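You operate a simulated robot arm through the tools that you are given. There is no shell and no other tool. Be economical: measure what you need, move in short steps, check, and stop when the job is done.

Carry out the task below with a simulated robot arm. There is one attempt and no reset: what you move stays moved.

JOB
Soak the brown brick from the drip rack in the soak tray.
Fine: shut the drain first; water over the red line; tap shut before it runs over. Set down upright: what you pick out. Where these are worked on the way, their far stop is far enough and under half their travel is too little: tank tap.

It is judged by the outcome, as a careful person would: the job done as asked, and still so three seconds after it is handed in. It fails if anything else is knocked over, pushed out of place, dropped, spilled or broken.

ROBOT AND FRAMES
A 6-joint arm with a two-finger gripper, on a carriage that runs on a rail from [-1804, 7] to [536, -2] (x, y) and turns from -2.321 to 3.491 rad about z. Base frame: it is fixed where the carriage stands at the start and does not move with it; the origin is on the floor, on the carriage's upright axis, x ahead of it, y to its left, z up. Lengths are in mm, angles in rad, forces in N, time in s.
Its first joint turns from -2.897 to 2.897 rad. Places, roughly: drain lever [600, 600, 900]; floor of the soak tray [400, 700, 900]; soak tray [400, 700, 700]; tank tap [400, 900, 1100]. Payload 5 kg.
The tool frame sits at the grasp point between the pads (the TCP): z along the fingers, y along the line on which they close. The tips reach 30 mm beyond it. Largest opening 176 mm; the body of the gripper starts 153 mm behind the TCP.
Orientation is told as [roll, pitch, yaw] about the base's x, y, z axes, in that order, counted from this pose: with the fingers straight down and closing along the base's y, the tool's x points along the base's -x, its y along +y and its z along -z.

CONTROLS
- The arm moves only by the tool drive_tool. Its argument "moves" is a list of rows, each an object of numbers (a shift or turn left out is 0, a gripper value left out holds the last): "tx", "ty", "tz": the shift along the tool's x, y, z in units of 20 mm (1.0 is 20 mm); "ax", "ay", "az": the turn, a rotation vector about the tool's x, y, z in units of 5 degrees (1.0 is 5 degrees). In form: [{"tx": .., "ty": .., "tz": .., "ax": .., "ay": .., "az": ..}, ...]. A call has 1 to 20 rows; each row shifts and turns the commanded pose from where the row before left it, along the tool's axes as they then stand. "jaw" is the opening in per cent of the stroke, from 0 (shut) to 100 (fully open), set as the call begins (left out, the last holds). A call with a number of a shift or a turn outside -1 to 1 is refused whole. Rows are played at 5 a second. More than 50 mm and 0.15 rad between two rows, or a gripper value outside its range, and nothing of the call is played. A pose out of reach is approached as far as the arm can. The call stops where the force on the tool passes 40 N (or 10 N more than at its start, if that is more) or the arm is blocked; 0.2 s more then pass. Each finger halts on what it meets, pressing with about 41 N; the grip force reading is that of the motor and also rises with nothing between the fingers. The clock runs only during rows and for 0.2 s after the last one: add rows that do not move to give the fingers time. It gives the time, the measured TCP pose, the force on the tool (base axes), the opening and the grip force at its end, in the units of the frame above (readings bear some noise), with the torque about the TCP (base axes, N m) and any sound that the robot's microphone picked up.
- Cameras (640 x 400 px; columns grow to the right, rows downward): "scene" is now at [65.9, 251.9, 1718.1]; the picture's right is [0.31, -0.95, 0.00], its down [-0.37, -0.12, -0.92] and it looks along [0.88, 0.29, -0.39] (base axes); focal length 214 px, centre (320, 200). "wrist" rides on the gripper at [67, -9, -184] in the tool frame; the picture's right is [0.14, 0.99, 0.00], its down [-0.92, 0.13, -0.36] and it looks along [-0.36, 0.05, 0.93] (tool axes); focal length 251 px, centre (320, 200). There is no depth. A picture from a camera that has moved, and an enlarged one, comes with that camera's place and axes in the base frame and with its lens. The place of the scene camera against the robot may be out by one fixed shift of up to 18 mm in any direction.
- grab_frame(camera): a new picture of that camera. No time passes.
- slide_trunk(by): slides the trunk up (or, below 0, down) by that many mm; the arm and the scene camera ride with it, the base frame stays. It gives what a move gives, with no picture.
- roll_base(legs): drives the robot by 1 to 6 legs, each [ahead, left, turn to the left] in mm, mm and rad, along the robot's own axes; the way and the turn of a leg run together, so that a leg with both is an arc; at most 1500 mm and 3.142 rad a leg. The arm and the cameras ride along, it lands a little off, and it stops where it bumps. It keeps to its track: a leg is cut to what the track allows. It gives what a move gives.
- turn_head(pan, tilt): turns the head with the scene camera to pan (to the left, within 2.094 rad either way) and tilt (down, from -0.506 to 1.204), counted from straight ahead of the robot. It gives what a move gives.
- close_up(camera, box): a new picture of the part [left, top, right, bottom] of that camera's present view, enlarged. No time passes.
- sign_off(): hands the job in; it is judged then, once.

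Work in short steps. Places have to be worked out from the pictures, the camera data and where the tool is seen: move nearer, look again, correct. Check each grasp and each placing, and mend what went wrong. You have 120 turns and 90 pictures in all, those below and enlarged ones among them. Open the gripper and draw the arm clear of the work before you hand the job in, unless the task says otherwise; then end with one line.

The tools are called by a JSON object that holds its "fn" and its "kwargs". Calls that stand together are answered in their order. drive_tool: Moves the arm, as the interface text tells. Its arguments: {"type":"object","properties":{"moves":{"type":"array"},"jaw":{"type":"number"}},"required":["moves"]} The other tools are called the same way: slide_trunk (by) slides the trunk up or down; roll_base (legs) drives the base; turn_head (pan, tilt) turns the head that bears the scene camera; grab_frame (camera) takes a picture; close_up (camera, box) takes an enlarged picture of a part of a camera's view; sign_off () hands the job in.

At the start:

```text
time: 0.0
ee_pos: [488.3, 577.2, 1444.2]
tool_rot: [0.0, -0.001, 0.0]
wrist_force: [0.3, 0.0, -0.2]
moment: [0.04, 0.0, 0.0]
grip_width: 176.1
grip_force: 0.2
trunk travel left (down, up): [-250.0, 100.0]
robot x, y, heading: [-0.8, 0.9, -0.001]
head pan, tilt: [2.084, 1.201]
```

scene: 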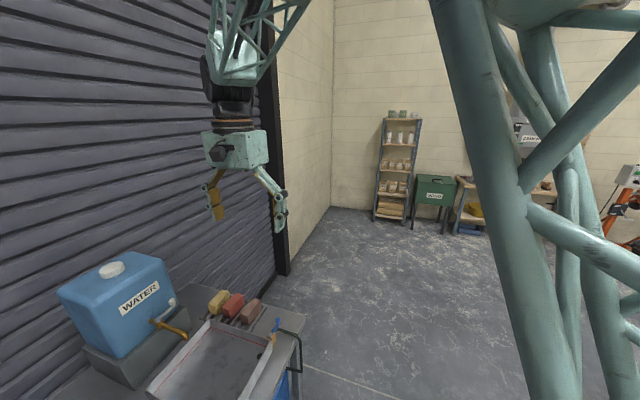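
wrist: 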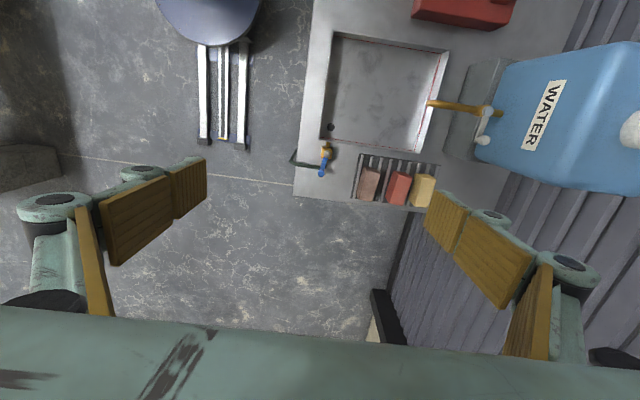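

I'll look closer at the tray, lever, tap and rack from the wrist and scene cameras before moving.

{"fn": "close_up", "kwargs": {"camera": "wrist", "box": [280, 20, 520, 220]}}

{"fn": "close_up", "kwargs": {"camera": "scene", "box": [40, 230, 320, 400]}}

```text
2.00 times, centred on (400, 120) of wrist
camera zoom: at [420.6, 568.5, 1628.1], right [-0.14, 0.99, 0.0], down [0.92, 0.13, 0.36], along [0.36, 0.05, -0.93], focal length 503 px, centre (160, 360)
```

zoom: 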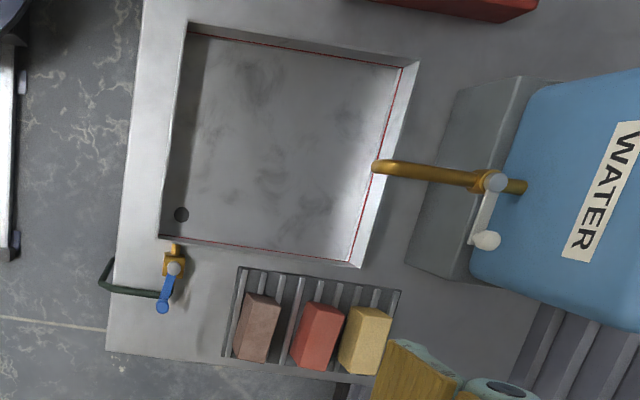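

```text
2.29 times, centred on (180, 315) of scene
camera zoom: at [65.9, 251.9, 1718.1], right [0.31, -0.95, 0.0], down [-0.37, -0.12, -0.92], along [0.88, 0.29, -0.39], focal length 490 px, centre (640, -63)
```

zoom: 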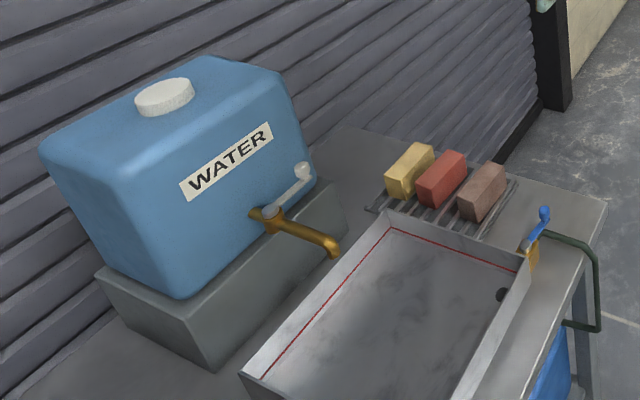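

The drain lever (blue) lies along its pipe, so it is likely open; the tap lever (white knob) lies across its spout, so it is likely shut. I'll bring the carriage alongside the bench so everything is well within reach.

{"fn": "roll_base", "kwargs": {"legs": [[280, 0, 0]]}}

```text
time: 2.0
ee_pos: [766.0, 576.5, 1443.7]
tool_rot: [0.001, 0.001, 0.0]
wrist_force: [0.3, -0.5, 0.5]
moment: [0.01, 0.07, -0.01]
grip_width: 176.1
grip_force: 0.1
trunk travel left (down, up): [-250.0, 100.0]
robot x, y, heading: [274.0, -3.8, 0.003]
head pan, tilt: [2.084, 1.201]
```

Now I move the tool back toward the lever and lower, for a nearer look.

{"fn": "drive_tool", "kwargs": {"moves": [{"tx": 1, "tz": 0.9}, {"tx": 1, "tz": 0.9}, {"tx": 1, "tz": 0.9}, {"tx": 1, "tz": 0.9}, {"tx": 1, "tz": 0.9}, {"tx": 1, "tz": 0.9}, {"tx": 1, "tz": 0.9}, {"tx": 1, "tz": 0.9}, {"tx": 1, "tz": 0.9}, {"tx": 1, "tz": 0.9}]}}

{"fn": "grab_frame", "kwargs": {"camera": "wrist"}}

{"fn": "grab_frame", "kwargs": {"camera": "scene"}}

```text
time: 4.4
ee_pos: [633.1, 539.8, 1261.5]
tool_rot: [-0.006, 0.006, -0.119]
wrist_force: [1.8, -0.1, -0.5]
moment: [-0.05, 0.17, 0.0]
grip_width: 175.7
grip_force: 0.0
trunk travel left (down, up): [-250.0, 100.0]
robot x, y, heading: [278.0, -3.0, -0.0]
head pan, tilt: [2.084, 1.201]
stopped in row 10: the arm was blocked; the commanded pose is now the measured one
```

```text
85 pictures are left
camera wrist: at [565.1, 539.4, 1445.4], right [-0.02, 1.0, -0.01], down [0.93, 0.02, 0.36], along [0.36, 0.0, -0.93], focal length 251 px, centre (320, 200)
```

wrist: 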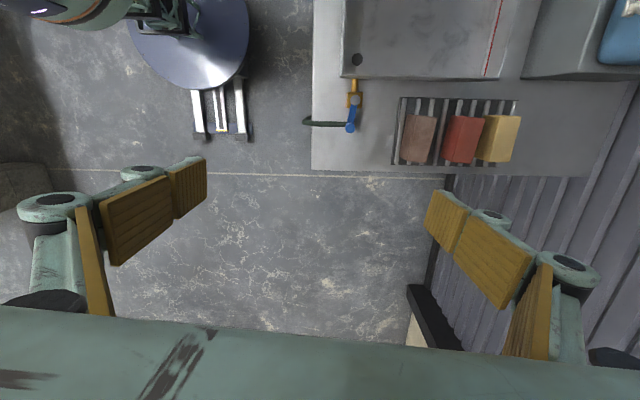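

```text
84 pictures are left
camera scene: at [349.3, 225.2, 1738.5], right [0.03, -1.0, 0.0], down [-0.18, -0.01, -0.98], along [0.98, 0.03, -0.18], focal length 214 px, centre (320, 200)
```

scene: 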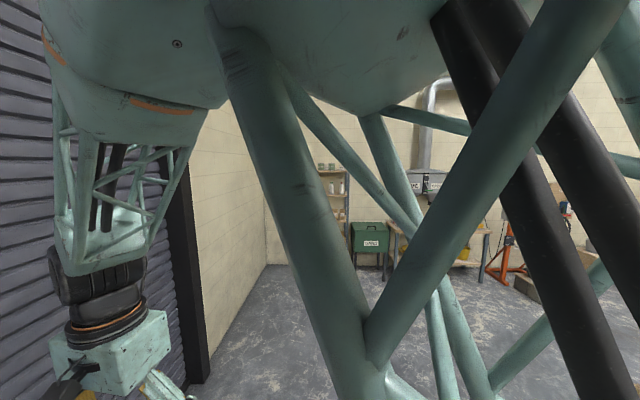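

The arm was blocked, and the scene camera's own view shifted; possibly the arm is near the head. I'll turn the head to learn how it moves.

{"fn": "turn_head", "kwargs": {"pan": 1.5, "tilt": 0.8}}

{"fn": "grab_frame", "kwargs": {"camera": "scene"}}

```text
time: 5.4
ee_pos: [630.7, 539.8, 1263.9]
tool_rot: [-0.002, 0.002, -0.115]
wrist_force: [0.1, -0.5, 0.6]
moment: [0.0, 0.02, -0.01]
grip_width: 175.9
grip_force: 0.1
trunk travel left (down, up): [-250.0, 100.0]
robot x, y, heading: [276.5, -1.2, 0.001]
head pan, tilt: [1.499, 0.799]
```

```text
83 pictures are left
camera scene: at [347.9, 222.9, 1739.4], right [0.01, -1.0, 0.0], down [-0.17, 0.0, -0.99], along [0.99, 0.01, -0.17], focal length 214 px, centre (320, 200)
```

scene: 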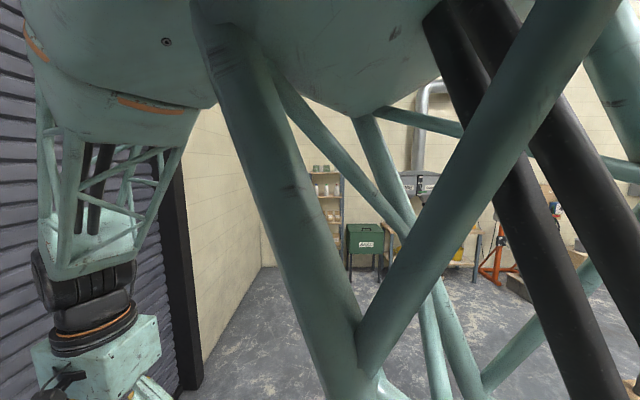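

The head reading moved but the camera didn't, so I suspect it is wedged. I'll back the arm off the way it came and check the head again.

{"fn": "drive_tool", "kwargs": {"moves": [{"tx": -1, "tz": -1}, {"tx": -1, "tz": -1}, {"tx": -1, "tz": -1}, {"tx": -1, "tz": -1}, {"tx": -1, "tz": -1}]}}

{"fn": "turn_head", "kwargs": {"pan": 0.8, "tilt": 0.4}}

{"fn": "grab_frame", "kwargs": {"camera": "scene"}}

```text
time: 6.6
ee_pos: [727.8, 530.8, 1363.9]
tool_rot: [0.0, 0.001, -0.11]
wrist_force: [-0.3, -0.6, -0.3]
moment: [0.03, -0.02, 0.01]
grip_width: 176.1
grip_force: 0.1
trunk travel left (down, up): [-250.0, 100.0]
robot x, y, heading: [279.4, -2.6, -0.001]
head pan, tilt: [1.499, 0.799]
```

```text
time: 7.7
ee_pos: [728.7, 529.6, 1363.1]
tool_rot: [-0.002, 0.0, -0.11]
wrist_force: [0.1, -0.7, 0.1]
moment: [0.02, 0.02, 0.01]
grip_width: 176.0
grip_force: 0.0
trunk travel left (down, up): [-250.0, 100.0]
robot x, y, heading: [274.6, -5.5, 0.002]
head pan, tilt: [0.799, 0.4]
```

```text
82 pictures are left
camera scene: at [347.2, 236.3, 1725.8], right [0.15, -0.99, 0.0], down [-0.31, -0.05, -0.95], along [0.94, 0.14, -0.31], focal length 214 px, centre (320, 200)
```

scene: 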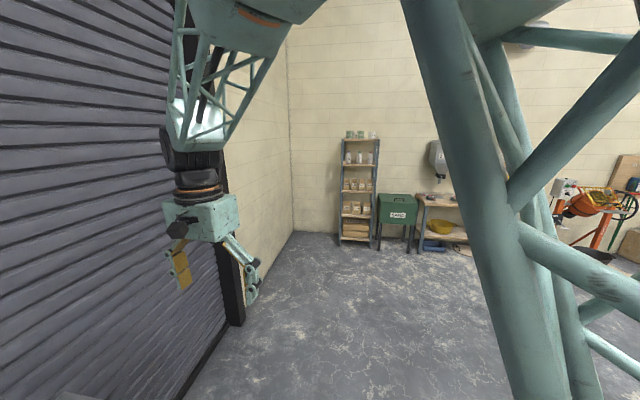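

Wrist yaw error and radius show the first joint ran into its stop at about 57° from the heading. I'll turn the carriage left so that stop lies beyond the bench.

{"fn": "roll_base", "kwargs": {"legs": [[0, 0, 0.7]]}}

{"fn": "grab_frame", "kwargs": {"camera": "scene"}}

{"fn": "grab_frame", "kwargs": {"camera": "wrist"}}

```text
time: 9.9
ee_pos: [289.3, 695.9, 1362.4]
tool_rot: [-0.003, 0.003, 0.575]
wrist_force: [0.0, 0.2, 0.2]
moment: [0.01, 0.0, 0.03]
grip_width: 176.1
grip_force: 0.1
trunk travel left (down, up): [-250.0, 100.0]
robot x, y, heading: [277.9, -1.3, 0.687]
head pan, tilt: [0.799, 0.4]
```

```text
81 pictures are left
camera scene: at [188.4, 231.3, 1725.8], right [0.75, -0.67, 0.0], down [-0.21, -0.23, -0.95], along [0.63, 0.71, -0.31], focal length 214 px, centre (320, 200)
```

scene: 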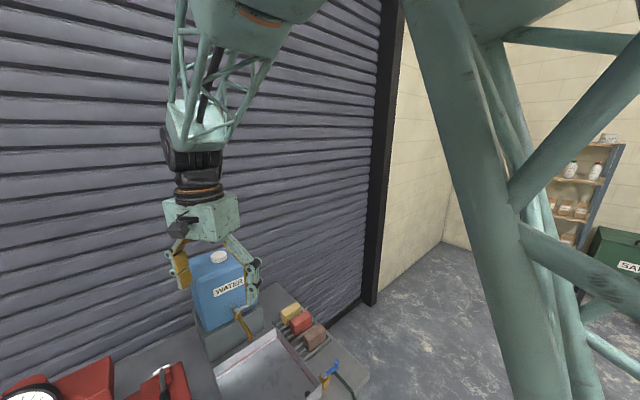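

```text
80 pictures are left
camera wrist: at [237.3, 652.0, 1546.7], right [-0.66, 0.75, 0.0], down [0.7, 0.61, 0.36], along [0.27, 0.24, -0.93], focal length 251 px, centre (320, 200)
```

wrist: 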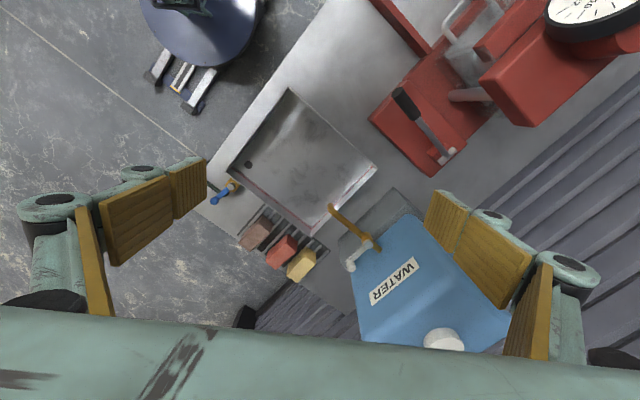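

The stage now shows the bench well. I'll square the tool (yaw→0) and come over between lever and rack for a closer look.

{"fn": "drive_tool", "kwargs": {"moves": [{"az": 0.94}, {"az": 0.94}, {"az": 0.94}, {"az": 0.94}, {"az": 0.94}, {"az": 0.94}, {"az": 0.94}, {"tx": -1, "ty": -0.45, "tz": 0.8}, {"tx": -1, "ty": -0.45, "tz": 0.8}, {"tx": -1, "ty": -0.45, "tz": 0.8}, {"tx": -1, "ty": -0.45, "tz": 0.8}, {"tx": -1, "ty": -0.45, "tz": 0.8}, {"tx": -1, "ty": -0.45, "tz": 0.8}, {"tx": -1, "ty": -0.45, "tz": 0.8}, {"tx": -1, "ty": -0.45, "tz": 0.8}, {"tx": -1, "ty": -0.45, "tz": 0.8}, {"tx": -1, "ty": -0.45, "tz": 0.8}]}}

{"fn": "grab_frame", "kwargs": {"camera": "wrist"}}

{"fn": "close_up", "kwargs": {"camera": "scene", "box": [180, 240, 380, 400]}}

```text
time: 13.5
ee_pos: [487.8, 605.8, 1201.9]
tool_rot: [0.0, 0.001, 0.002]
wrist_force: [-0.1, -0.5, -0.4]
moment: [-0.01, 0.03, -0.02]
grip_width: 176.0
grip_force: 0.1
trunk travel left (down, up): [-250.0, 100.0]
robot x, y, heading: [275.5, -3.5, 0.689]
head pan, tilt: [0.799, 0.4]
```

```text
79 pictures are left
camera wrist: at [421.4, 596.6, 1386.0], right [-0.14, 0.99, 0.0], down [0.92, 0.13, 0.36], along [0.36, 0.05, -0.93], focal length 251 px, centre (320, 200)
```

wrist: 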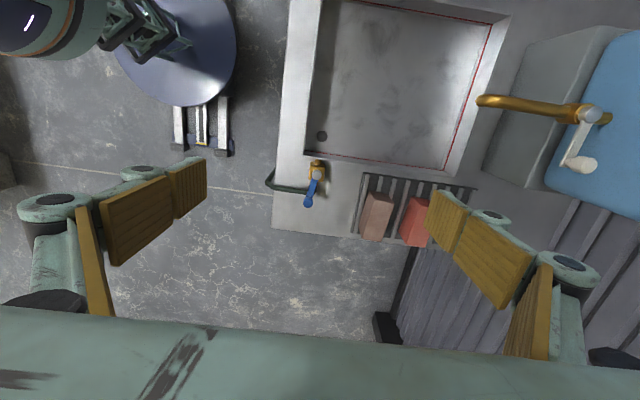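

```text
2.50 times, centred on (280, 320) of scene
camera zoom: at [134.0, 254.2, 1717.8], right [1.0, -0.08, 0.0], down [-0.03, -0.39, -0.92], along [0.08, 0.92, -0.39], focal length 536 px, centre (420, -100)
```

zoom: 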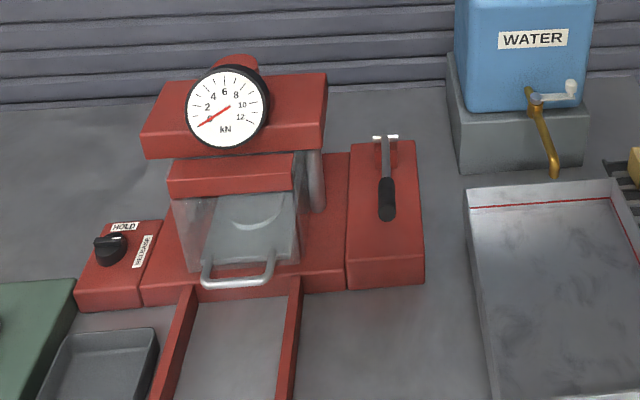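

The head now follows its commands (heading+pan). I'll aim it at the tray, lever and rack.

{"fn": "turn_head", "kwargs": {"pan": 0.25, "tilt": 0.9}}

{"fn": "grab_frame", "kwargs": {"camera": "scene"}}

{"fn": "close_up", "kwargs": {"camera": "wrist", "box": [240, 90, 440, 250]}}

{"fn": "close_up", "kwargs": {"camera": "wrist", "box": [460, 60, 640, 204]}}

```text
time: 14.5
ee_pos: [488.7, 605.3, 1202.2]
tool_rot: [-0.004, 0.0, 0.003]
wrist_force: [0.1, 0.0, 0.0]
moment: [-0.01, -0.04, 0.02]
grip_width: 175.9
grip_force: 0.1
trunk travel left (down, up): [-250.0, 100.0]
robot x, y, heading: [276.3, 0.6, 0.685]
head pan, tilt: [0.25, 0.901]
```

```text
77 pictures are left
camera scene: at [168.4, 227.9, 1679.3], right [0.84, -0.54, 0.0], down [-0.4, -0.63, -0.67], along [0.36, 0.56, -0.75], focal length 214 px, centre (320, 200)
```

scene: 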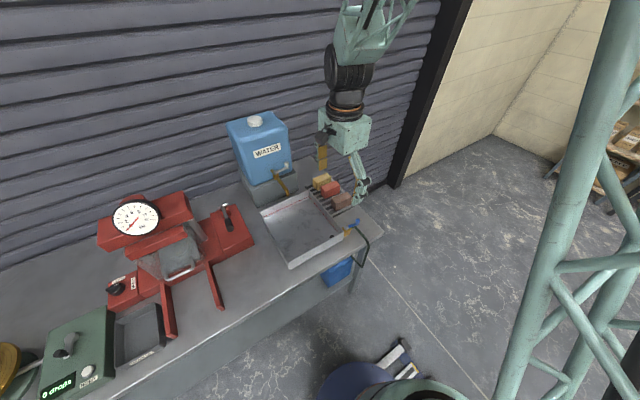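

```text
2.50 times, centred on (340, 170) of wrist
camera zoom: at [421.4, 596.4, 1385.9], right [-0.14, 0.99, 0.0], down [0.92, 0.13, 0.36], along [0.36, 0.05, -0.93], focal length 629 px, centre (270, 275)
```

zoom: 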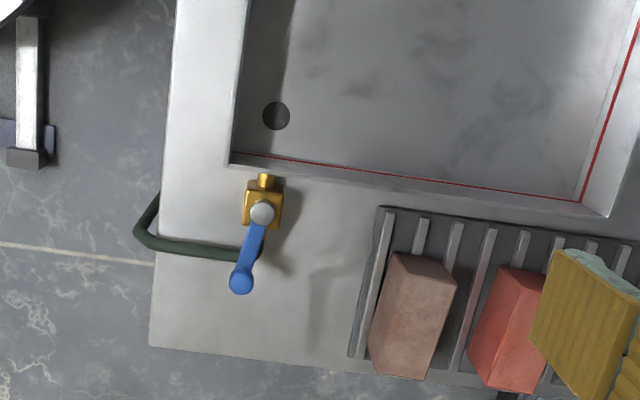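

```text
2.78 times, centred on (550, 132) of wrist
camera zoom: at [421.4, 596.4, 1385.9], right [-0.14, 0.99, 0.0], down [0.92, 0.13, 0.36], along [0.36, 0.05, -0.93], focal length 698 px, centre (-319, 389)
```

zoom: 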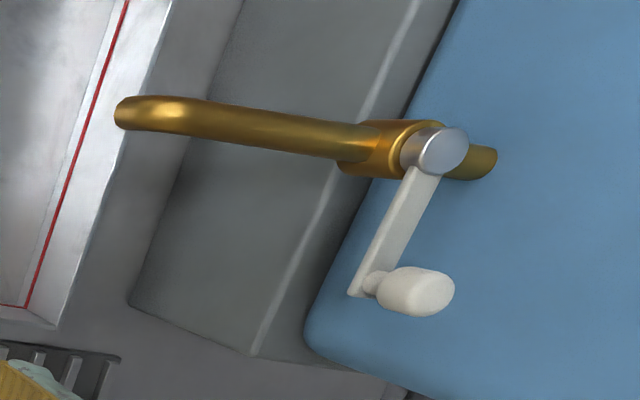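

Triangulating: drain pivot ≈(560,609,890), its knob ≈(613,599,912); tap pivot ≈(389,914,1077), knob ≈(446,916,1096). I'll zoom the scene view on them to check heights and the brick's stance.

{"fn": "close_up", "kwargs": {"camera": "scene", "box": [310, 170, 390, 250]}}

{"fn": "close_up", "kwargs": {"camera": "scene", "box": [220, 100, 360, 270]}}

```text
5.00 times, centred on (350, 210) of scene
camera zoom: at [168.4, 227.9, 1679.3], right [0.84, -0.54, 0.0], down [-0.4, -0.63, -0.67], along [0.36, 0.56, -0.75], focal length 1072 px, centre (170, 150)
```

zoom: 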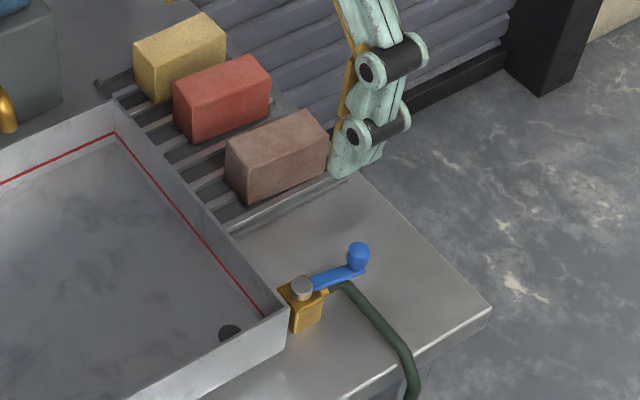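

```text
2.35 times, centred on (290, 185) of scene
camera zoom: at [168.4, 227.9, 1679.3], right [0.84, -0.54, 0.0], down [-0.4, -0.63, -0.67], along [0.36, 0.56, -0.75], focal length 505 px, centre (391, 235)
```

zoom: 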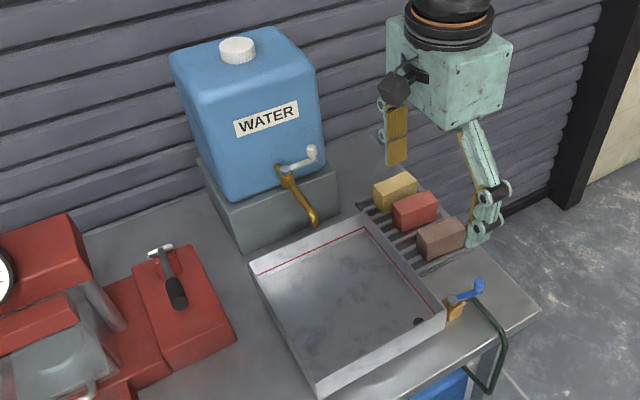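

The drain lever ends in a ball about 20 mm across, with the hose leaving below toward −y; +y side is clear. I'll go above the ball with a narrow opening and look.

{"fn": "drive_tool", "kwargs": {"jaw": 28, "moves": [{"tx": -0.9, "tz": 0.9, "az": 0.3}, {"tx": -0.9, "tz": 0.9, "az": 0.3}, {"tx": -0.9, "tz": 0.9, "az": 0.3}, {"tx": -0.9, "tz": 0.9, "az": 0.3}, {"tx": -0.9, "tz": 0.9, "az": 0.3}, {"tx": -0.9, "tz": 0.9, "az": 0.3}, {"tx": -0.8, "tz": 1, "az": 0.3}, {"tz": 1}, {"tz": 1}, {"tz": 1}]}}

{"fn": "grab_frame", "kwargs": {"camera": "wrist"}}

{"fn": "grab_frame", "kwargs": {"camera": "scene"}}

```text
time: 16.7
ee_pos: [611.6, 595.3, 1013.7]
tool_rot: [0.001, -0.001, -0.182]
wrist_force: [-0.1, -0.8, 0.6]
moment: [-0.06, 0.01, -0.01]
grip_width: 49.2
grip_force: 0.0
trunk travel left (down, up): [-250.0, 100.0]
robot x, y, heading: [277.1, 0.6, 0.687]
head pan, tilt: [0.25, 0.901]
```

```text
72 pictures are left
camera wrist: at [543.5, 598.5, 1198.1], right [0.04, 1.0, 0.0], down [0.93, -0.04, 0.36], along [0.36, -0.02, -0.93], focal length 251 px, centre (320, 200)
```

wrist: 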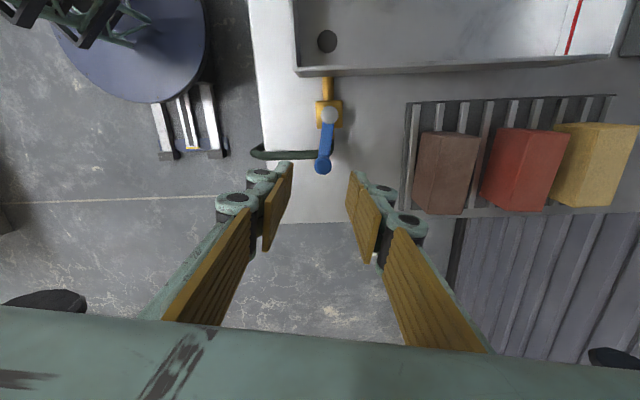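

```text
71 pictures are left
camera scene: at [171.0, 222.6, 1674.7], right [0.81, -0.59, 0.0], down [-0.46, -0.63, -0.62], along [0.37, 0.5, -0.78], focal length 214 px, centre (320, 200)
```

scene: 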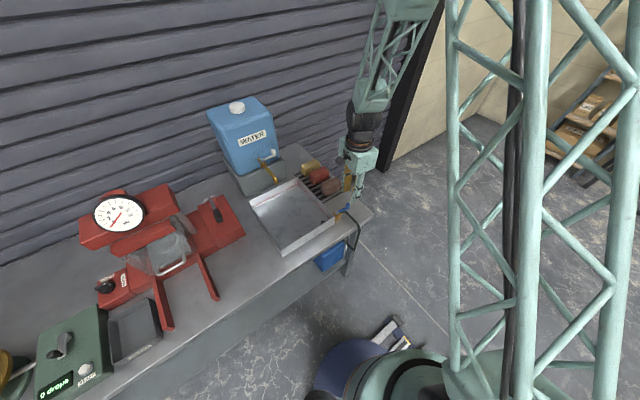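

The ball projects to (613,598), matching. I descend with the fingers either side of it, then close on it.

{"fn": "drive_tool", "kwargs": {"moves": [{"tz": 0.9, "ty": 0.1, "tx": -0.08}, {"tz": 0.9}, {"tz": 0.9}, {"tz": 0.9}, {"tz": 0.8}]}}

{"fn": "close_up", "kwargs": {"camera": "wrist", "box": [220, 60, 420, 220]}}

```text
time: 17.9
ee_pos: [614.4, 597.8, 926.2]
tool_rot: [-0.001, 0.0, -0.181]
wrist_force: [0.4, -0.7, -0.5]
moment: [0.0, -0.01, 0.0]
grip_width: 49.2
grip_force: 0.0
trunk travel left (down, up): [-250.0, 100.0]
robot x, y, heading: [276.5, 1.2, 0.691]
head pan, tilt: [0.25, 0.901]
```

```text
2.50 times, centred on (320, 140) of wrist
camera zoom: at [545.8, 600.8, 1110.9], right [0.04, 1.0, 0.0], down [0.93, -0.04, 0.36], along [0.36, -0.02, -0.93], focal length 629 px, centre (320, 350)
```

zoom: 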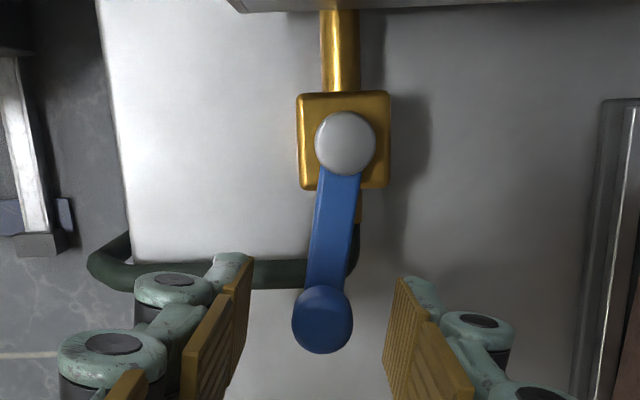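

The ball sits between the pads. I'll close to a snug cage and try a 20° turn toward +y (clear side), watching force.

{"fn": "drive_tool", "kwargs": {"jaw": 13, "moves": [{}, {}, {}]}}

{"fn": "drive_tool", "kwargs": {"moves": [{"ty": 0.24, "tx": 0.01, "az": -1}, {"ty": 0.24, "tx": 0.01, "az": -1}, {"ty": 0.24, "tx": 0.01, "az": -1}, {"ty": 0.24, "tx": 0.01, "az": -1}]}}

{"fn": "close_up", "kwargs": {"camera": "wrist", "box": [220, 60, 420, 220]}}

```text
time: 18.7
ee_pos: [615.3, 597.9, 927.2]
tool_rot: [-0.003, 0.0, -0.182]
wrist_force: [-0.6, 0.2, -0.5]
moment: [-0.03, 0.03, 0.01]
grip_width: 22.7
grip_force: 0.1
trunk travel left (down, up): [-250.0, 100.0]
robot x, y, heading: [278.8, -0.7, 0.691]
head pan, tilt: [0.25, 0.901]
```

```text
time: 19.7
ee_pos: [613.5, 605.9, 926.0]
tool_rot: [-0.014, 0.01, 0.136]
wrist_force: [2.0, -25.4, -0.8]
moment: [-0.39, 0.32, 0.11]
grip_width: 32.0
grip_force: 12.6
trunk travel left (down, up): [-250.0, 100.0]
robot x, y, heading: [277.4, -2.0, 0.683]
head pan, tilt: [0.25, 0.901]
stopped in row 4: the force on the tool passed its limit at 43 N (the readings are from after the stop); the commanded pose is now the measured one
```

```text
2.50 times, centred on (320, 140) of wrist
camera zoom: at [549.4, 591.0, 1109.2], right [-0.27, 0.96, -0.01], down [0.9, 0.26, 0.35], along [0.34, 0.08, -0.94], focal length 629 px, centre (320, 350)
```

zoom: 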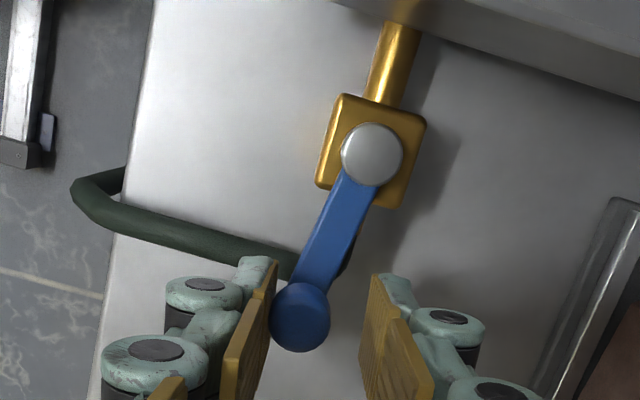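

It resists at once toward +y: that's its stop. I'll raise a little to keep the tips over the hose, square back to the lever and turn it the other way (toward −y).

{"fn": "drive_tool", "kwargs": {"jaw": 15, "moves": [{"tz": -0.4}, {"ty": -0.1, "az": 0.9}, {"ty": -0.1, "az": 0.9}, {"ty": -0.1, "az": 0.9}, {"ty": -0.1, "az": 0.9}, {"ty": -0.24, "tx": 0.01, "az": 1}, {"ty": -0.24, "tx": 0.01, "az": 1}, {"ty": -0.24, "tx": 0.01, "az": 1}, {"ty": -0.24, "tx": 0.01, "az": 1}, {"ty": -0.24, "tx": 0.01, "az": 1}]}}

{"fn": "close_up", "kwargs": {"camera": "wrist", "box": [220, 60, 420, 220]}}

```text
time: 21.9
ee_pos: [605.1, 582.0, 933.4]
tool_rot: [-0.011, -0.003, -0.613]
wrist_force: [0.3, 0.3, -0.8]
moment: [-0.04, -0.02, 0.04]
grip_width: 26.4
grip_force: 0.0
trunk travel left (down, up): [-250.0, 100.0]
robot x, y, heading: [278.5, -0.2, 0.686]
head pan, tilt: [0.25, 0.901]
```

```text
2.50 times, centred on (320, 140) of wrist
camera zoom: at [545.1, 614.1, 1117.3], right [0.46, 0.89, -0.01], down [0.83, -0.42, 0.36], along [0.32, -0.17, -0.93], focal length 629 px, centre (320, 350)
```

zoom: 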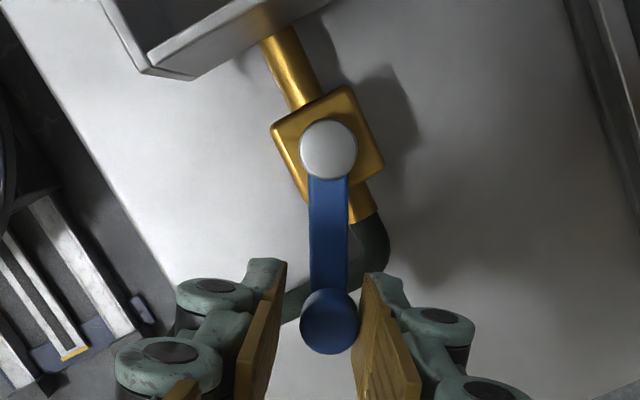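

The lever turns freely this way. I continue, stopping the wrist's own turn at about −55° so the hand stays clear of the tray wall.

{"fn": "drive_tool", "kwargs": {"moves": [{"ty": -0.24, "tx": 0.01, "az": 1}, {"ty": -0.24, "tx": 0.01, "az": 1}, {"ty": -0.24, "tx": 0.01, "az": 1}, {"ty": -0.24, "tx": 0.01, "az": 1}, {"ty": -0.24, "tx": 0.01}, {"ty": -0.238, "tx": 0.031}, {"ty": -0.234, "tx": 0.052}, {"ty": -0.229, "tx": 0.072}]}}

{"fn": "close_up", "kwargs": {"camera": "wrist", "box": [220, 60, 420, 220]}}

```text
time: 23.7
ee_pos: [572.8, 559.5, 935.5]
tool_rot: [-0.008, -0.005, -0.961]
wrist_force: [-0.1, -0.9, 0.3]
moment: [0.04, -0.02, 0.02]
grip_width: 26.7
grip_force: 0.1
trunk travel left (down, up): [-250.0, 100.0]
robot x, y, heading: [278.8, 0.0, 0.693]
head pan, tilt: [0.25, 0.901]
```

```text
2.50 times, centred on (320, 140) of wrist
camera zoom: at [527.7, 611.0, 1118.2], right [0.73, 0.68, -0.01], down [0.63, -0.68, 0.37], along [0.24, -0.27, -0.93], focal length 629 px, centre (320, 350)
```

zoom: 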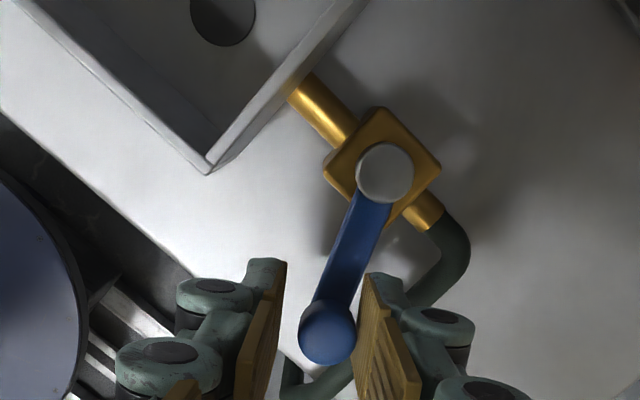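

Lever is now near −75°. I continue along the arc until it meets its stop.

{"fn": "drive_tool", "kwargs": {"moves": [{"ty": -0.222, "tx": 0.092}, {"ty": -0.213, "tx": 0.111}, {"ty": -0.202, "tx": 0.129}, {"ty": -0.19, "tx": 0.146}, {"ty": -0.177, "tx": 0.162}, {"ty": -0.162, "tx": 0.177}]}}

{"fn": "close_up", "kwargs": {"camera": "wrist", "box": [220, 60, 420, 220]}}

```text
time: 25.1
ee_pos: [547.8, 559.7, 934.2]
tool_rot: [-0.007, -0.007, -0.965]
wrist_force: [9.8, 4.1, 1.7]
moment: [0.05, -0.28, 0.08]
grip_width: 30.3
grip_force: 5.2
trunk travel left (down, up): [-250.0, 100.0]
robot x, y, heading: [279.4, 1.4, 0.682]
head pan, tilt: [0.25, 0.901]
```

```text
2.50 times, centred on (320, 140) of wrist
camera zoom: at [501.6, 611.1, 1118.3], right [0.73, 0.68, -0.01], down [0.63, -0.68, 0.37], along [0.24, -0.27, -0.93], focal length 629 px, centre (320, 350)
```

zoom: 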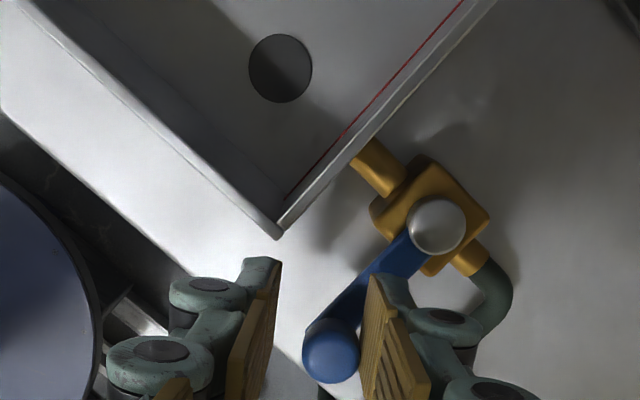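

Resistance has come up and the lever is square across the pipe (−90°). One small extra push to confirm the stop.

{"fn": "drive_tool", "kwargs": {"moves": [{"ty": -0.16, "tx": 0.17}, {}]}}

{"fn": "close_up", "kwargs": {"camera": "wrist", "box": [220, 60, 420, 220]}}

```text
time: 25.7
ee_pos: [543.3, 561.8, 933.9]
tool_rot: [-0.007, -0.006, -0.963]
wrist_force: [24.1, 7.2, 3.4]
moment: [0.16, -0.65, 0.22]
grip_width: 34.9
grip_force: 11.4
trunk travel left (down, up): [-250.0, 100.0]
robot x, y, heading: [279.6, -6.1, 0.685]
head pan, tilt: [0.25, 0.901]
```

```text
2.50 times, centred on (320, 140) of wrist
camera zoom: at [497.3, 611.9, 1117.9], right [0.73, 0.68, -0.01], down [0.63, -0.68, 0.37], along [0.24, -0.27, -0.93], focal length 629 px, centre (320, 350)
```

zoom: 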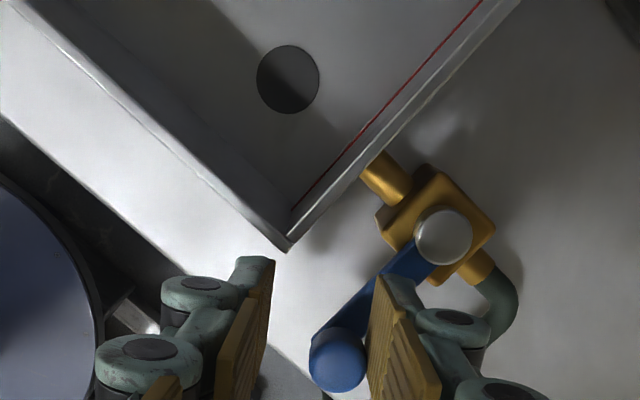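

Firm stop (24 N, lever no longer moving), drain shut. I relieve the pressure, rise clear, square the tool, and move to look at the brown brick.

{"fn": "drive_tool", "kwargs": {"moves": [{"ty": 0.25, "tx": -0.15}, {"tz": -1}, {"tz": -1}, {"tz": -1}, {"tz": -1}, {"tz": -1, "az": -1}, {"tz": -1, "az": -1}, {"tz": -1, "az": -1}, {"tz": -1, "az": -1}, {"tz": -1, "az": -1}, {"az": -1}, {"az": -1}, {"az": -1}, {"az": -1}, {"az": -1}, {"az": -1}, {"ty": 1}, {"ty": 1}, {"ty": 1}, {"ty": 1}]}}

{"fn": "drive_tool", "kwargs": {"jaw": 65, "moves": [{"ty": 1}, {"ty": 1}, {"ty": 1}]}}

{"fn": "grab_frame", "kwargs": {"camera": "wrist"}}

{"fn": "close_up", "kwargs": {"camera": "scene", "box": [210, 120, 390, 270]}}

```text
time: 29.9
ee_pos: [548.1, 644.7, 1113.4]
tool_rot: [-0.01, 0.003, -0.001]
wrist_force: [-0.1, -0.6, 0.4]
moment: [0.07, -0.02, 0.03]
grip_width: 26.5
grip_force: 0.1
trunk travel left (down, up): [-250.0, 100.0]
robot x, y, heading: [275.2, -0.4, 0.687]
head pan, tilt: [0.25, 0.901]
```

```text
time: 30.7
ee_pos: [548.7, 702.6, 1112.5]
tool_rot: [-0.009, 0.003, -0.001]
wrist_force: [0.4, 0.2, 0.5]
moment: [0.02, -0.04, -0.02]
grip_width: 114.4
grip_force: 0.1
trunk travel left (down, up): [-250.0, 100.0]
robot x, y, heading: [280.0, 0.1, 0.688]
head pan, tilt: [0.25, 0.901]
```

```text
64 pictures are left
camera wrist: at [481.8, 695.9, 1297.6], right [-0.14, 0.99, -0.01], down [0.92, 0.13, 0.36], along [0.36, 0.04, -0.93], focal length 251 px, centre (320, 200)
```

wrist: 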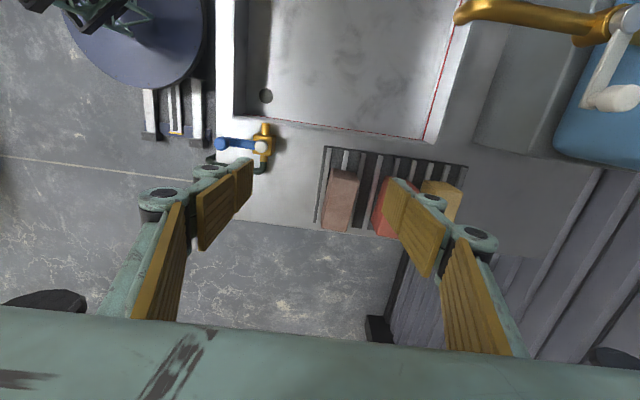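

```text
2.67 times, centred on (300, 195) of scene
camera zoom: at [170.9, 222.3, 1674.8], right [0.81, -0.59, 0.0], down [-0.46, -0.63, -0.62], along [0.37, 0.5, -0.78], focal length 572 px, centre (373, 213)
```

zoom: 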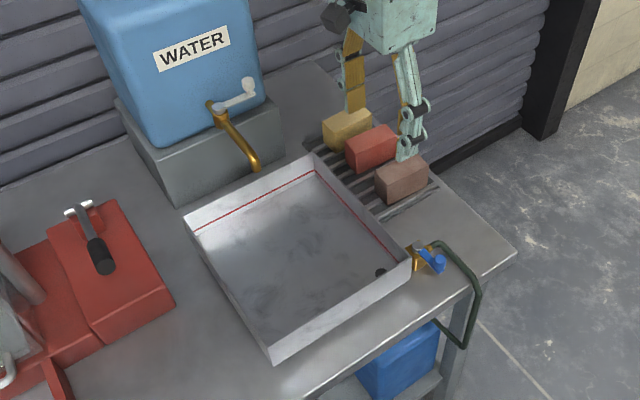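

Drain lever stands across the pipe. Now a close-up of the bricks for corners.

{"fn": "close_up", "kwargs": {"camera": "wrist", "box": [290, 130, 470, 250]}}

```text
3.33 times, centred on (380, 190) of wrist
camera zoom: at [481.8, 695.9, 1297.6], right [-0.14, 0.99, -0.01], down [0.92, 0.13, 0.36], along [0.36, 0.04, -0.93], focal length 838 px, centre (120, 233)
```

zoom: 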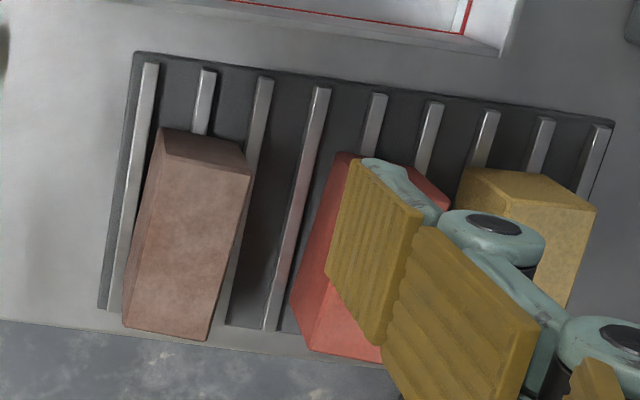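

Brown brick: top z≈929, x 587–674, y 724–765, yaw≈−3.5°; the red neighbour is only ~45 mm away, so I'll grip it by its end faces (fingers closing along x). I turn the tool ~87° and centre over it, high.

{"fn": "drive_tool", "kwargs": {"jaw": 64, "moves": [{"az": -1}, {"az": -1}, {"az": -1}, {"az": -1}, {"az": -1}, {"az": -1}, {"az": -1}, {"az": -1}, {"az": -1}, {"az": -1}, {"az": -1}, {"az": -1}, {"az": -1}, {"az": -1}, {"az": -1}, {"az": -1}, {"az": -1}, {"az": -0.3}]}}

{"fn": "drive_tool", "kwargs": {"moves": [{"tx": -0.46, "ty": -0.8}, {"tx": -0.46, "ty": -0.8}, {"tx": -0.46, "ty": -0.8}, {"tx": -0.46, "ty": -0.8}, {"tx": -0.46, "ty": -0.8}, {"tz": 1}, {"tz": 1}, {"tz": 1}]}}

{"fn": "grab_frame", "kwargs": {"camera": "wrist"}}

{"fn": "close_up", "kwargs": {"camera": "scene", "box": [230, 120, 410, 270]}}

```text
time: 34.5
ee_pos: [548.6, 702.5, 1112.6]
tool_rot: [0.003, 0.011, 1.509]
wrist_force: [0.5, 0.2, -0.4]
moment: [-0.04, 0.03, 0.0]
grip_width: 113.0
grip_force: 0.2
trunk travel left (down, up): [-250.0, 100.0]
robot x, y, heading: [278.3, -0.9, 0.691]
head pan, tilt: [0.25, 0.901]
```

```text
time: 36.3
ee_pos: [631.6, 744.6, 1052.3]
tool_rot: [0.004, 0.011, 1.507]
wrist_force: [0.0, 0.0, 0.1]
moment: [-0.05, 0.0, -0.02]
grip_width: 112.5
grip_force: 0.2
trunk travel left (down, up): [-250.0, 100.0]
robot x, y, heading: [278.1, 4.6, 0.688]
head pan, tilt: [0.25, 0.901]
```

```text
61 pictures are left
camera wrist: at [636.6, 678.6, 1235.4], right [-1.0, -0.08, 0.0], down [-0.07, 0.93, 0.35], along [-0.03, 0.35, -0.94], focal length 251 px, centre (320, 200)
```

wrist: 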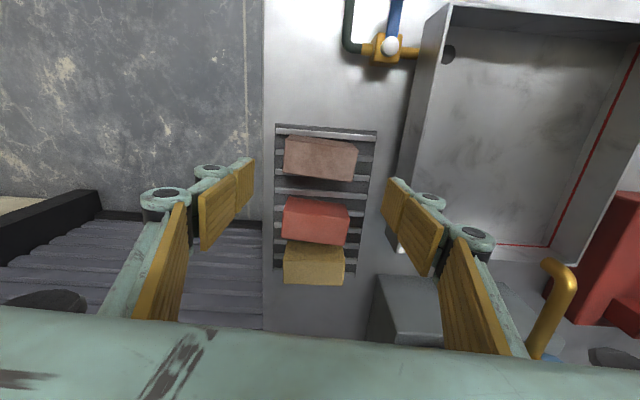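

```text
2.67 times, centred on (320, 195) of scene
camera zoom: at [171.1, 222.9, 1674.7], right [0.81, -0.59, 0.0], down [-0.46, -0.63, -0.62], along [0.37, 0.5, -0.78], focal length 572 px, centre (320, 213)
```

zoom: 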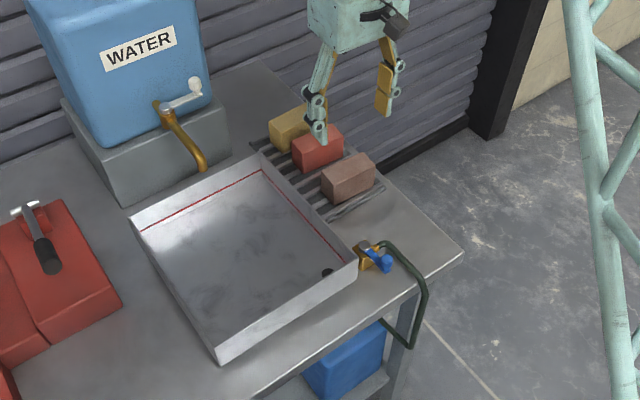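

Check the brick's centre from this viewpoint with a close-up.

{"fn": "close_up", "kwargs": {"camera": "wrist", "box": [260, 110, 420, 210]}}

```text
4.00 times, centred on (340, 160) of wrist
camera zoom: at [636.6, 678.6, 1235.4], right [-1.0, -0.08, 0.0], down [-0.07, 0.93, 0.35], along [-0.03, 0.35, -0.94], focal length 1006 px, centre (240, 360)
```

zoom: 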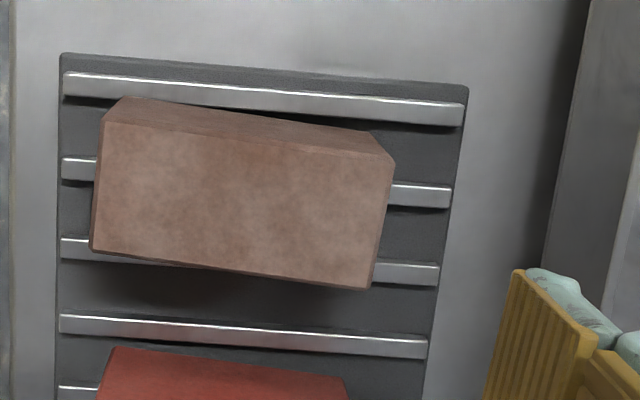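

Centre confirmed at (630,743), yaw −3.7°, bottom ≈861. I narrow the jaw to ~102 mm and descend to TCP z≈914.

{"fn": "drive_tool", "kwargs": {"jaw": 58.5, "moves": [{"tx": 0.07, "ty": 0.05}, {"tz": 1}, {"tz": 1}, {"tz": 1}, {"tz": 1}, {"tz": 1}]}}

{"fn": "grab_frame", "kwargs": {"camera": "wrist"}}

```text
time: 37.7
ee_pos: [629.3, 740.3, 951.7]
tool_rot: [0.001, 0.009, 1.508]
wrist_force: [-0.2, -0.8, 0.0]
moment: [0.03, -0.02, 0.01]
grip_width: 102.6
grip_force: 0.1
trunk travel left (down, up): [-250.0, 100.0]
robot x, y, heading: [279.9, -2.4, 0.686]
head pan, tilt: [0.25, 0.901]
```

```text
58 pictures are left
camera wrist: at [632.9, 675.1, 1137.3], right [-1.0, -0.08, 0.0], down [-0.07, 0.93, 0.35], along [-0.03, 0.35, -0.94], focal length 251 px, centre (320, 200)
```

wrist: 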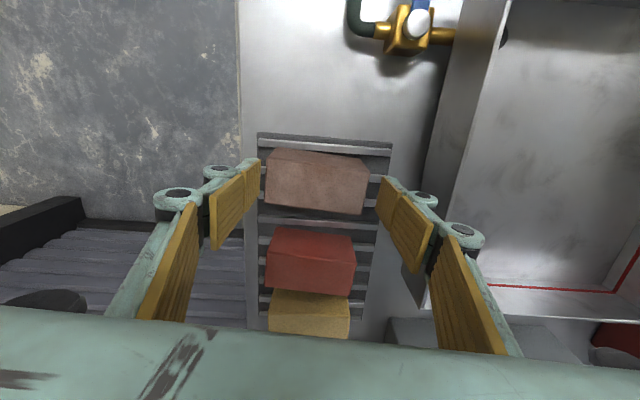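

Pads straddle the ends with room to the tray wall. I descend the rest and close.

{"fn": "drive_tool", "kwargs": {"moves": [{"tz": 0.95, "tx": -0.12}, {"tz": 0.95}]}}

{"fn": "drive_tool", "kwargs": {"jaw": 40, "moves": [{}, {}, {}, {}]}}

```text
time: 38.3
ee_pos: [629.7, 741.8, 914.4]
tool_rot: [0.003, 0.012, 1.509]
wrist_force: [0.0, 1.2, -0.3]
moment: [-0.04, -0.02, 0.0]
grip_width: 103.0
grip_force: 0.1
trunk travel left (down, up): [-250.0, 100.0]
robot x, y, heading: [274.3, -2.1, 0.687]
head pan, tilt: [0.25, 0.901]
```

```text
time: 39.3
ee_pos: [628.0, 743.7, 914.5]
tool_rot: [0.002, 0.01, 1.507]
wrist_force: [-0.1, -3.3, 13.5]
moment: [-0.19, 0.18, -0.07]
grip_width: 91.1
grip_force: 41.5
trunk travel left (down, up): [-250.0, 100.0]
robot x, y, heading: [279.1, -1.1, 0.686]
head pan, tilt: [0.25, 0.901]
```

Gripped at 91 mm with full force. Lift and check.

{"fn": "drive_tool", "kwargs": {"moves": [{"tz": -0.5}, {"tz": -1}, {"tz": -1}, {"tz": -1}, {"tz": -1}, {"tz": -1}, {"tz": -1}]}}

{"fn": "grab_frame", "kwargs": {"camera": "wrist"}}

{"fn": "close_up", "kwargs": {"camera": "scene", "box": [230, 120, 410, 270]}}

```text
time: 40.9
ee_pos: [629.3, 743.5, 1045.6]
tool_rot: [0.003, 0.011, 1.508]
wrist_force: [-0.3, 0.4, -3.9]
moment: [-0.04, 0.03, -0.03]
grip_width: 91.1
grip_force: 40.9
trunk travel left (down, up): [-250.0, 100.0]
robot x, y, heading: [279.7, -0.2, 0.689]
head pan, tilt: [0.25, 0.901]
```

```text
57 pictures are left
camera wrist: at [634.4, 678.5, 1228.4], right [-1.0, -0.08, 0.0], down [-0.07, 0.93, 0.35], along [-0.03, 0.35, -0.94], focal length 251 px, centre (320, 200)
```

wrist: 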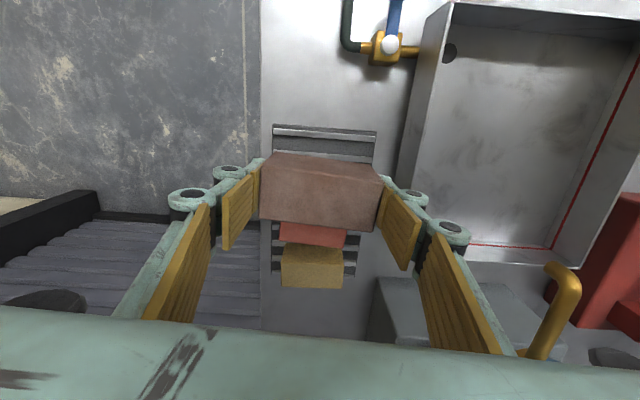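

```text
2.67 times, centred on (320, 195) of scene
camera zoom: at [171.1, 223.0, 1674.8], right [0.81, -0.59, 0.0], down [-0.46, -0.63, -0.62], along [0.37, 0.5, -0.78], focal length 572 px, centre (320, 213)
```

zoom: 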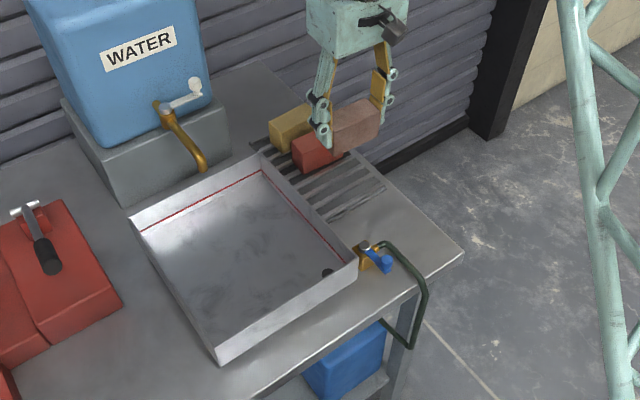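

Brick held level. Carry it over the tray to about (430,670), staying clear of the spout.

{"fn": "drive_tool", "kwargs": {"moves": [{"tx": 0.43, "ty": 0.97}, {"tx": 0.43, "ty": 0.97}, {"tx": 0.43, "ty": 0.97}, {"tx": 0.43, "ty": 0.97}, {"tx": 0.43, "ty": 0.97}, {"tx": 0.43, "ty": 0.97}, {"tx": 0.43, "ty": 0.97}, {"tx": 0.43, "ty": 0.97}, {"tx": 0.43, "ty": 0.97}, {"tx": 0.43, "ty": 0.97}]}}

{"fn": "grab_frame", "kwargs": {"camera": "wrist"}}

{"fn": "close_up", "kwargs": {"camera": "scene", "box": [210, 120, 390, 270]}}

```text
time: 43.1
ee_pos: [430.5, 669.5, 1045.6]
tool_rot: [0.002, 0.012, 1.509]
wrist_force: [-0.3, -0.3, -3.1]
moment: [-0.05, 0.04, 0.0]
grip_width: 91.2
grip_force: 40.8
trunk travel left (down, up): [-250.0, 100.0]
robot x, y, heading: [278.9, 1.0, 0.687]
head pan, tilt: [0.25, 0.901]
```

```text
55 pictures are left
camera wrist: at [435.1, 603.6, 1230.5], right [-1.0, -0.08, 0.0], down [-0.07, 0.93, 0.35], along [-0.03, 0.35, -0.94], focal length 251 px, centre (320, 200)
```

wrist: 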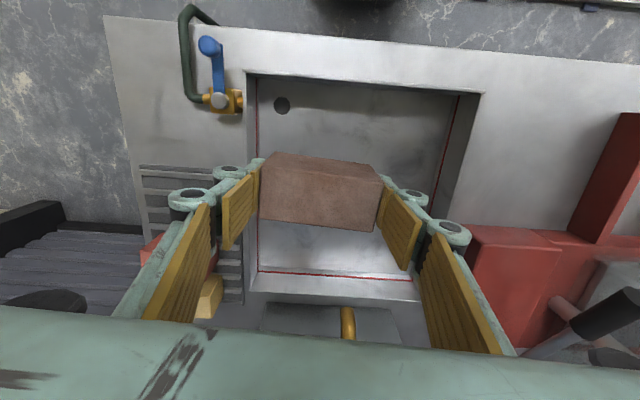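

```text
2.67 times, centred on (300, 195) of scene
camera zoom: at [171.2, 222.9, 1674.8], right [0.81, -0.59, 0.0], down [-0.46, -0.63, -0.62], along [0.37, 0.5, -0.78], focal length 572 px, centre (373, 213)
```

zoom: 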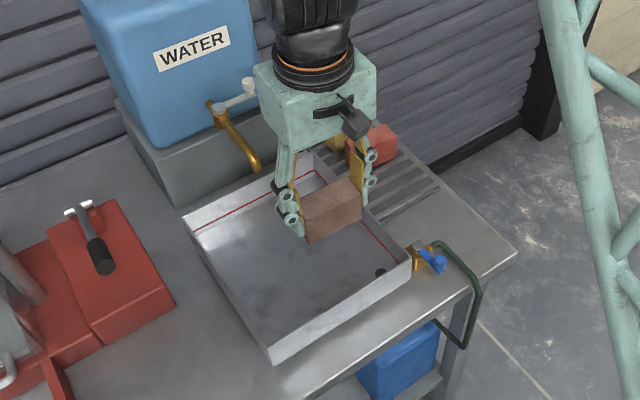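

Tray interior spans x≈240–520; I shift −45 mm in x for finger clearance, then lower toward the floor.

{"fn": "drive_tool", "kwargs": {"moves": [{"ty": 0.75, "tx": 0.05}, {"ty": 0.75, "tx": 0.05}, {"ty": 0.75, "tx": 0.05}, {"tz": 1}, {"tz": 1}, {"tz": 1}, {"tz": 1}, {"tz": 1}]}}

{"fn": "grab_frame", "kwargs": {"camera": "wrist"}}

{"fn": "close_up", "kwargs": {"camera": "scene", "box": [210, 120, 390, 270]}}

```text
time: 44.9
ee_pos: [384.8, 669.5, 945.9]
tool_rot: [0.005, 0.01, 1.508]
wrist_force: [0.8, -0.3, -4.1]
moment: [-0.02, -0.01, 0.01]
grip_width: 91.2
grip_force: 41.1
trunk travel left (down, up): [-250.0, 100.0]
robot x, y, heading: [276.9, 1.2, 0.691]
head pan, tilt: [0.25, 0.901]
```

```text
53 pictures are left
camera wrist: at [390.9, 603.5, 1130.9], right [-1.0, -0.08, 0.0], down [-0.07, 0.93, 0.35], along [-0.03, 0.35, -0.94], focal length 251 px, centre (320, 200)
```

wrist: 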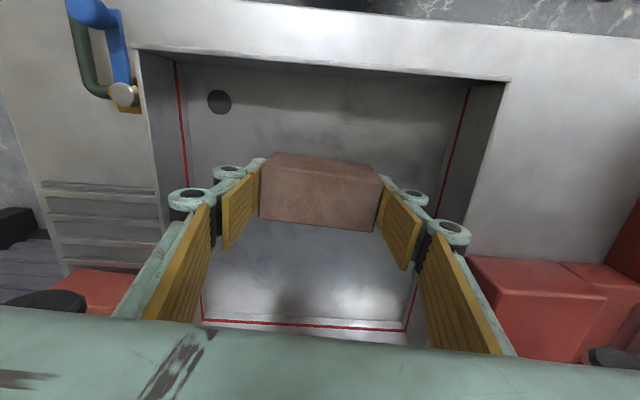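

```text
2.67 times, centred on (300, 195) of scene
camera zoom: at [171.0, 222.7, 1674.7], right [0.81, -0.59, 0.0], down [-0.46, -0.63, -0.62], along [0.37, 0.5, -0.78], focal length 572 px, centre (373, 213)
```

zoom: 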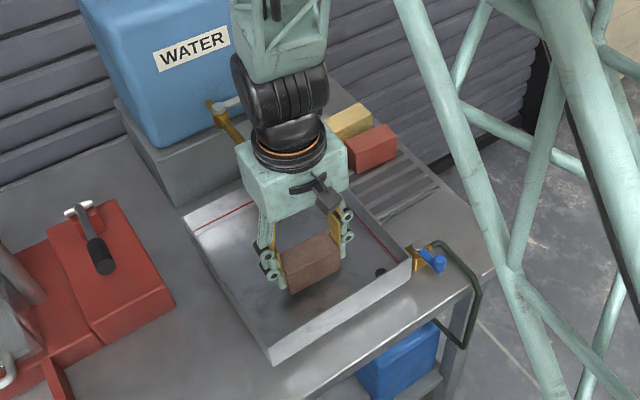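

Clear all round. I lower slowly in 5 mm rows until contact shows.

{"fn": "drive_tool", "kwargs": {"moves": [{"tz": 0.25}, {"tz": 0.25}, {"tz": 0.25}, {"tz": 0.25}, {"tz": 0.25}]}}

```text
time: 46.1
ee_pos: [385.9, 669.1, 921.3]
tool_rot: [0.004, 0.006, 1.508]
wrist_force: [-1.4, 0.5, 31.0]
moment: [-0.11, 0.02, -0.12]
grip_width: 91.5
grip_force: 41.2
trunk travel left (down, up): [-250.0, 100.0]
robot x, y, heading: [276.4, -0.8, 0.686]
head pan, tilt: [0.25, 0.901]
```

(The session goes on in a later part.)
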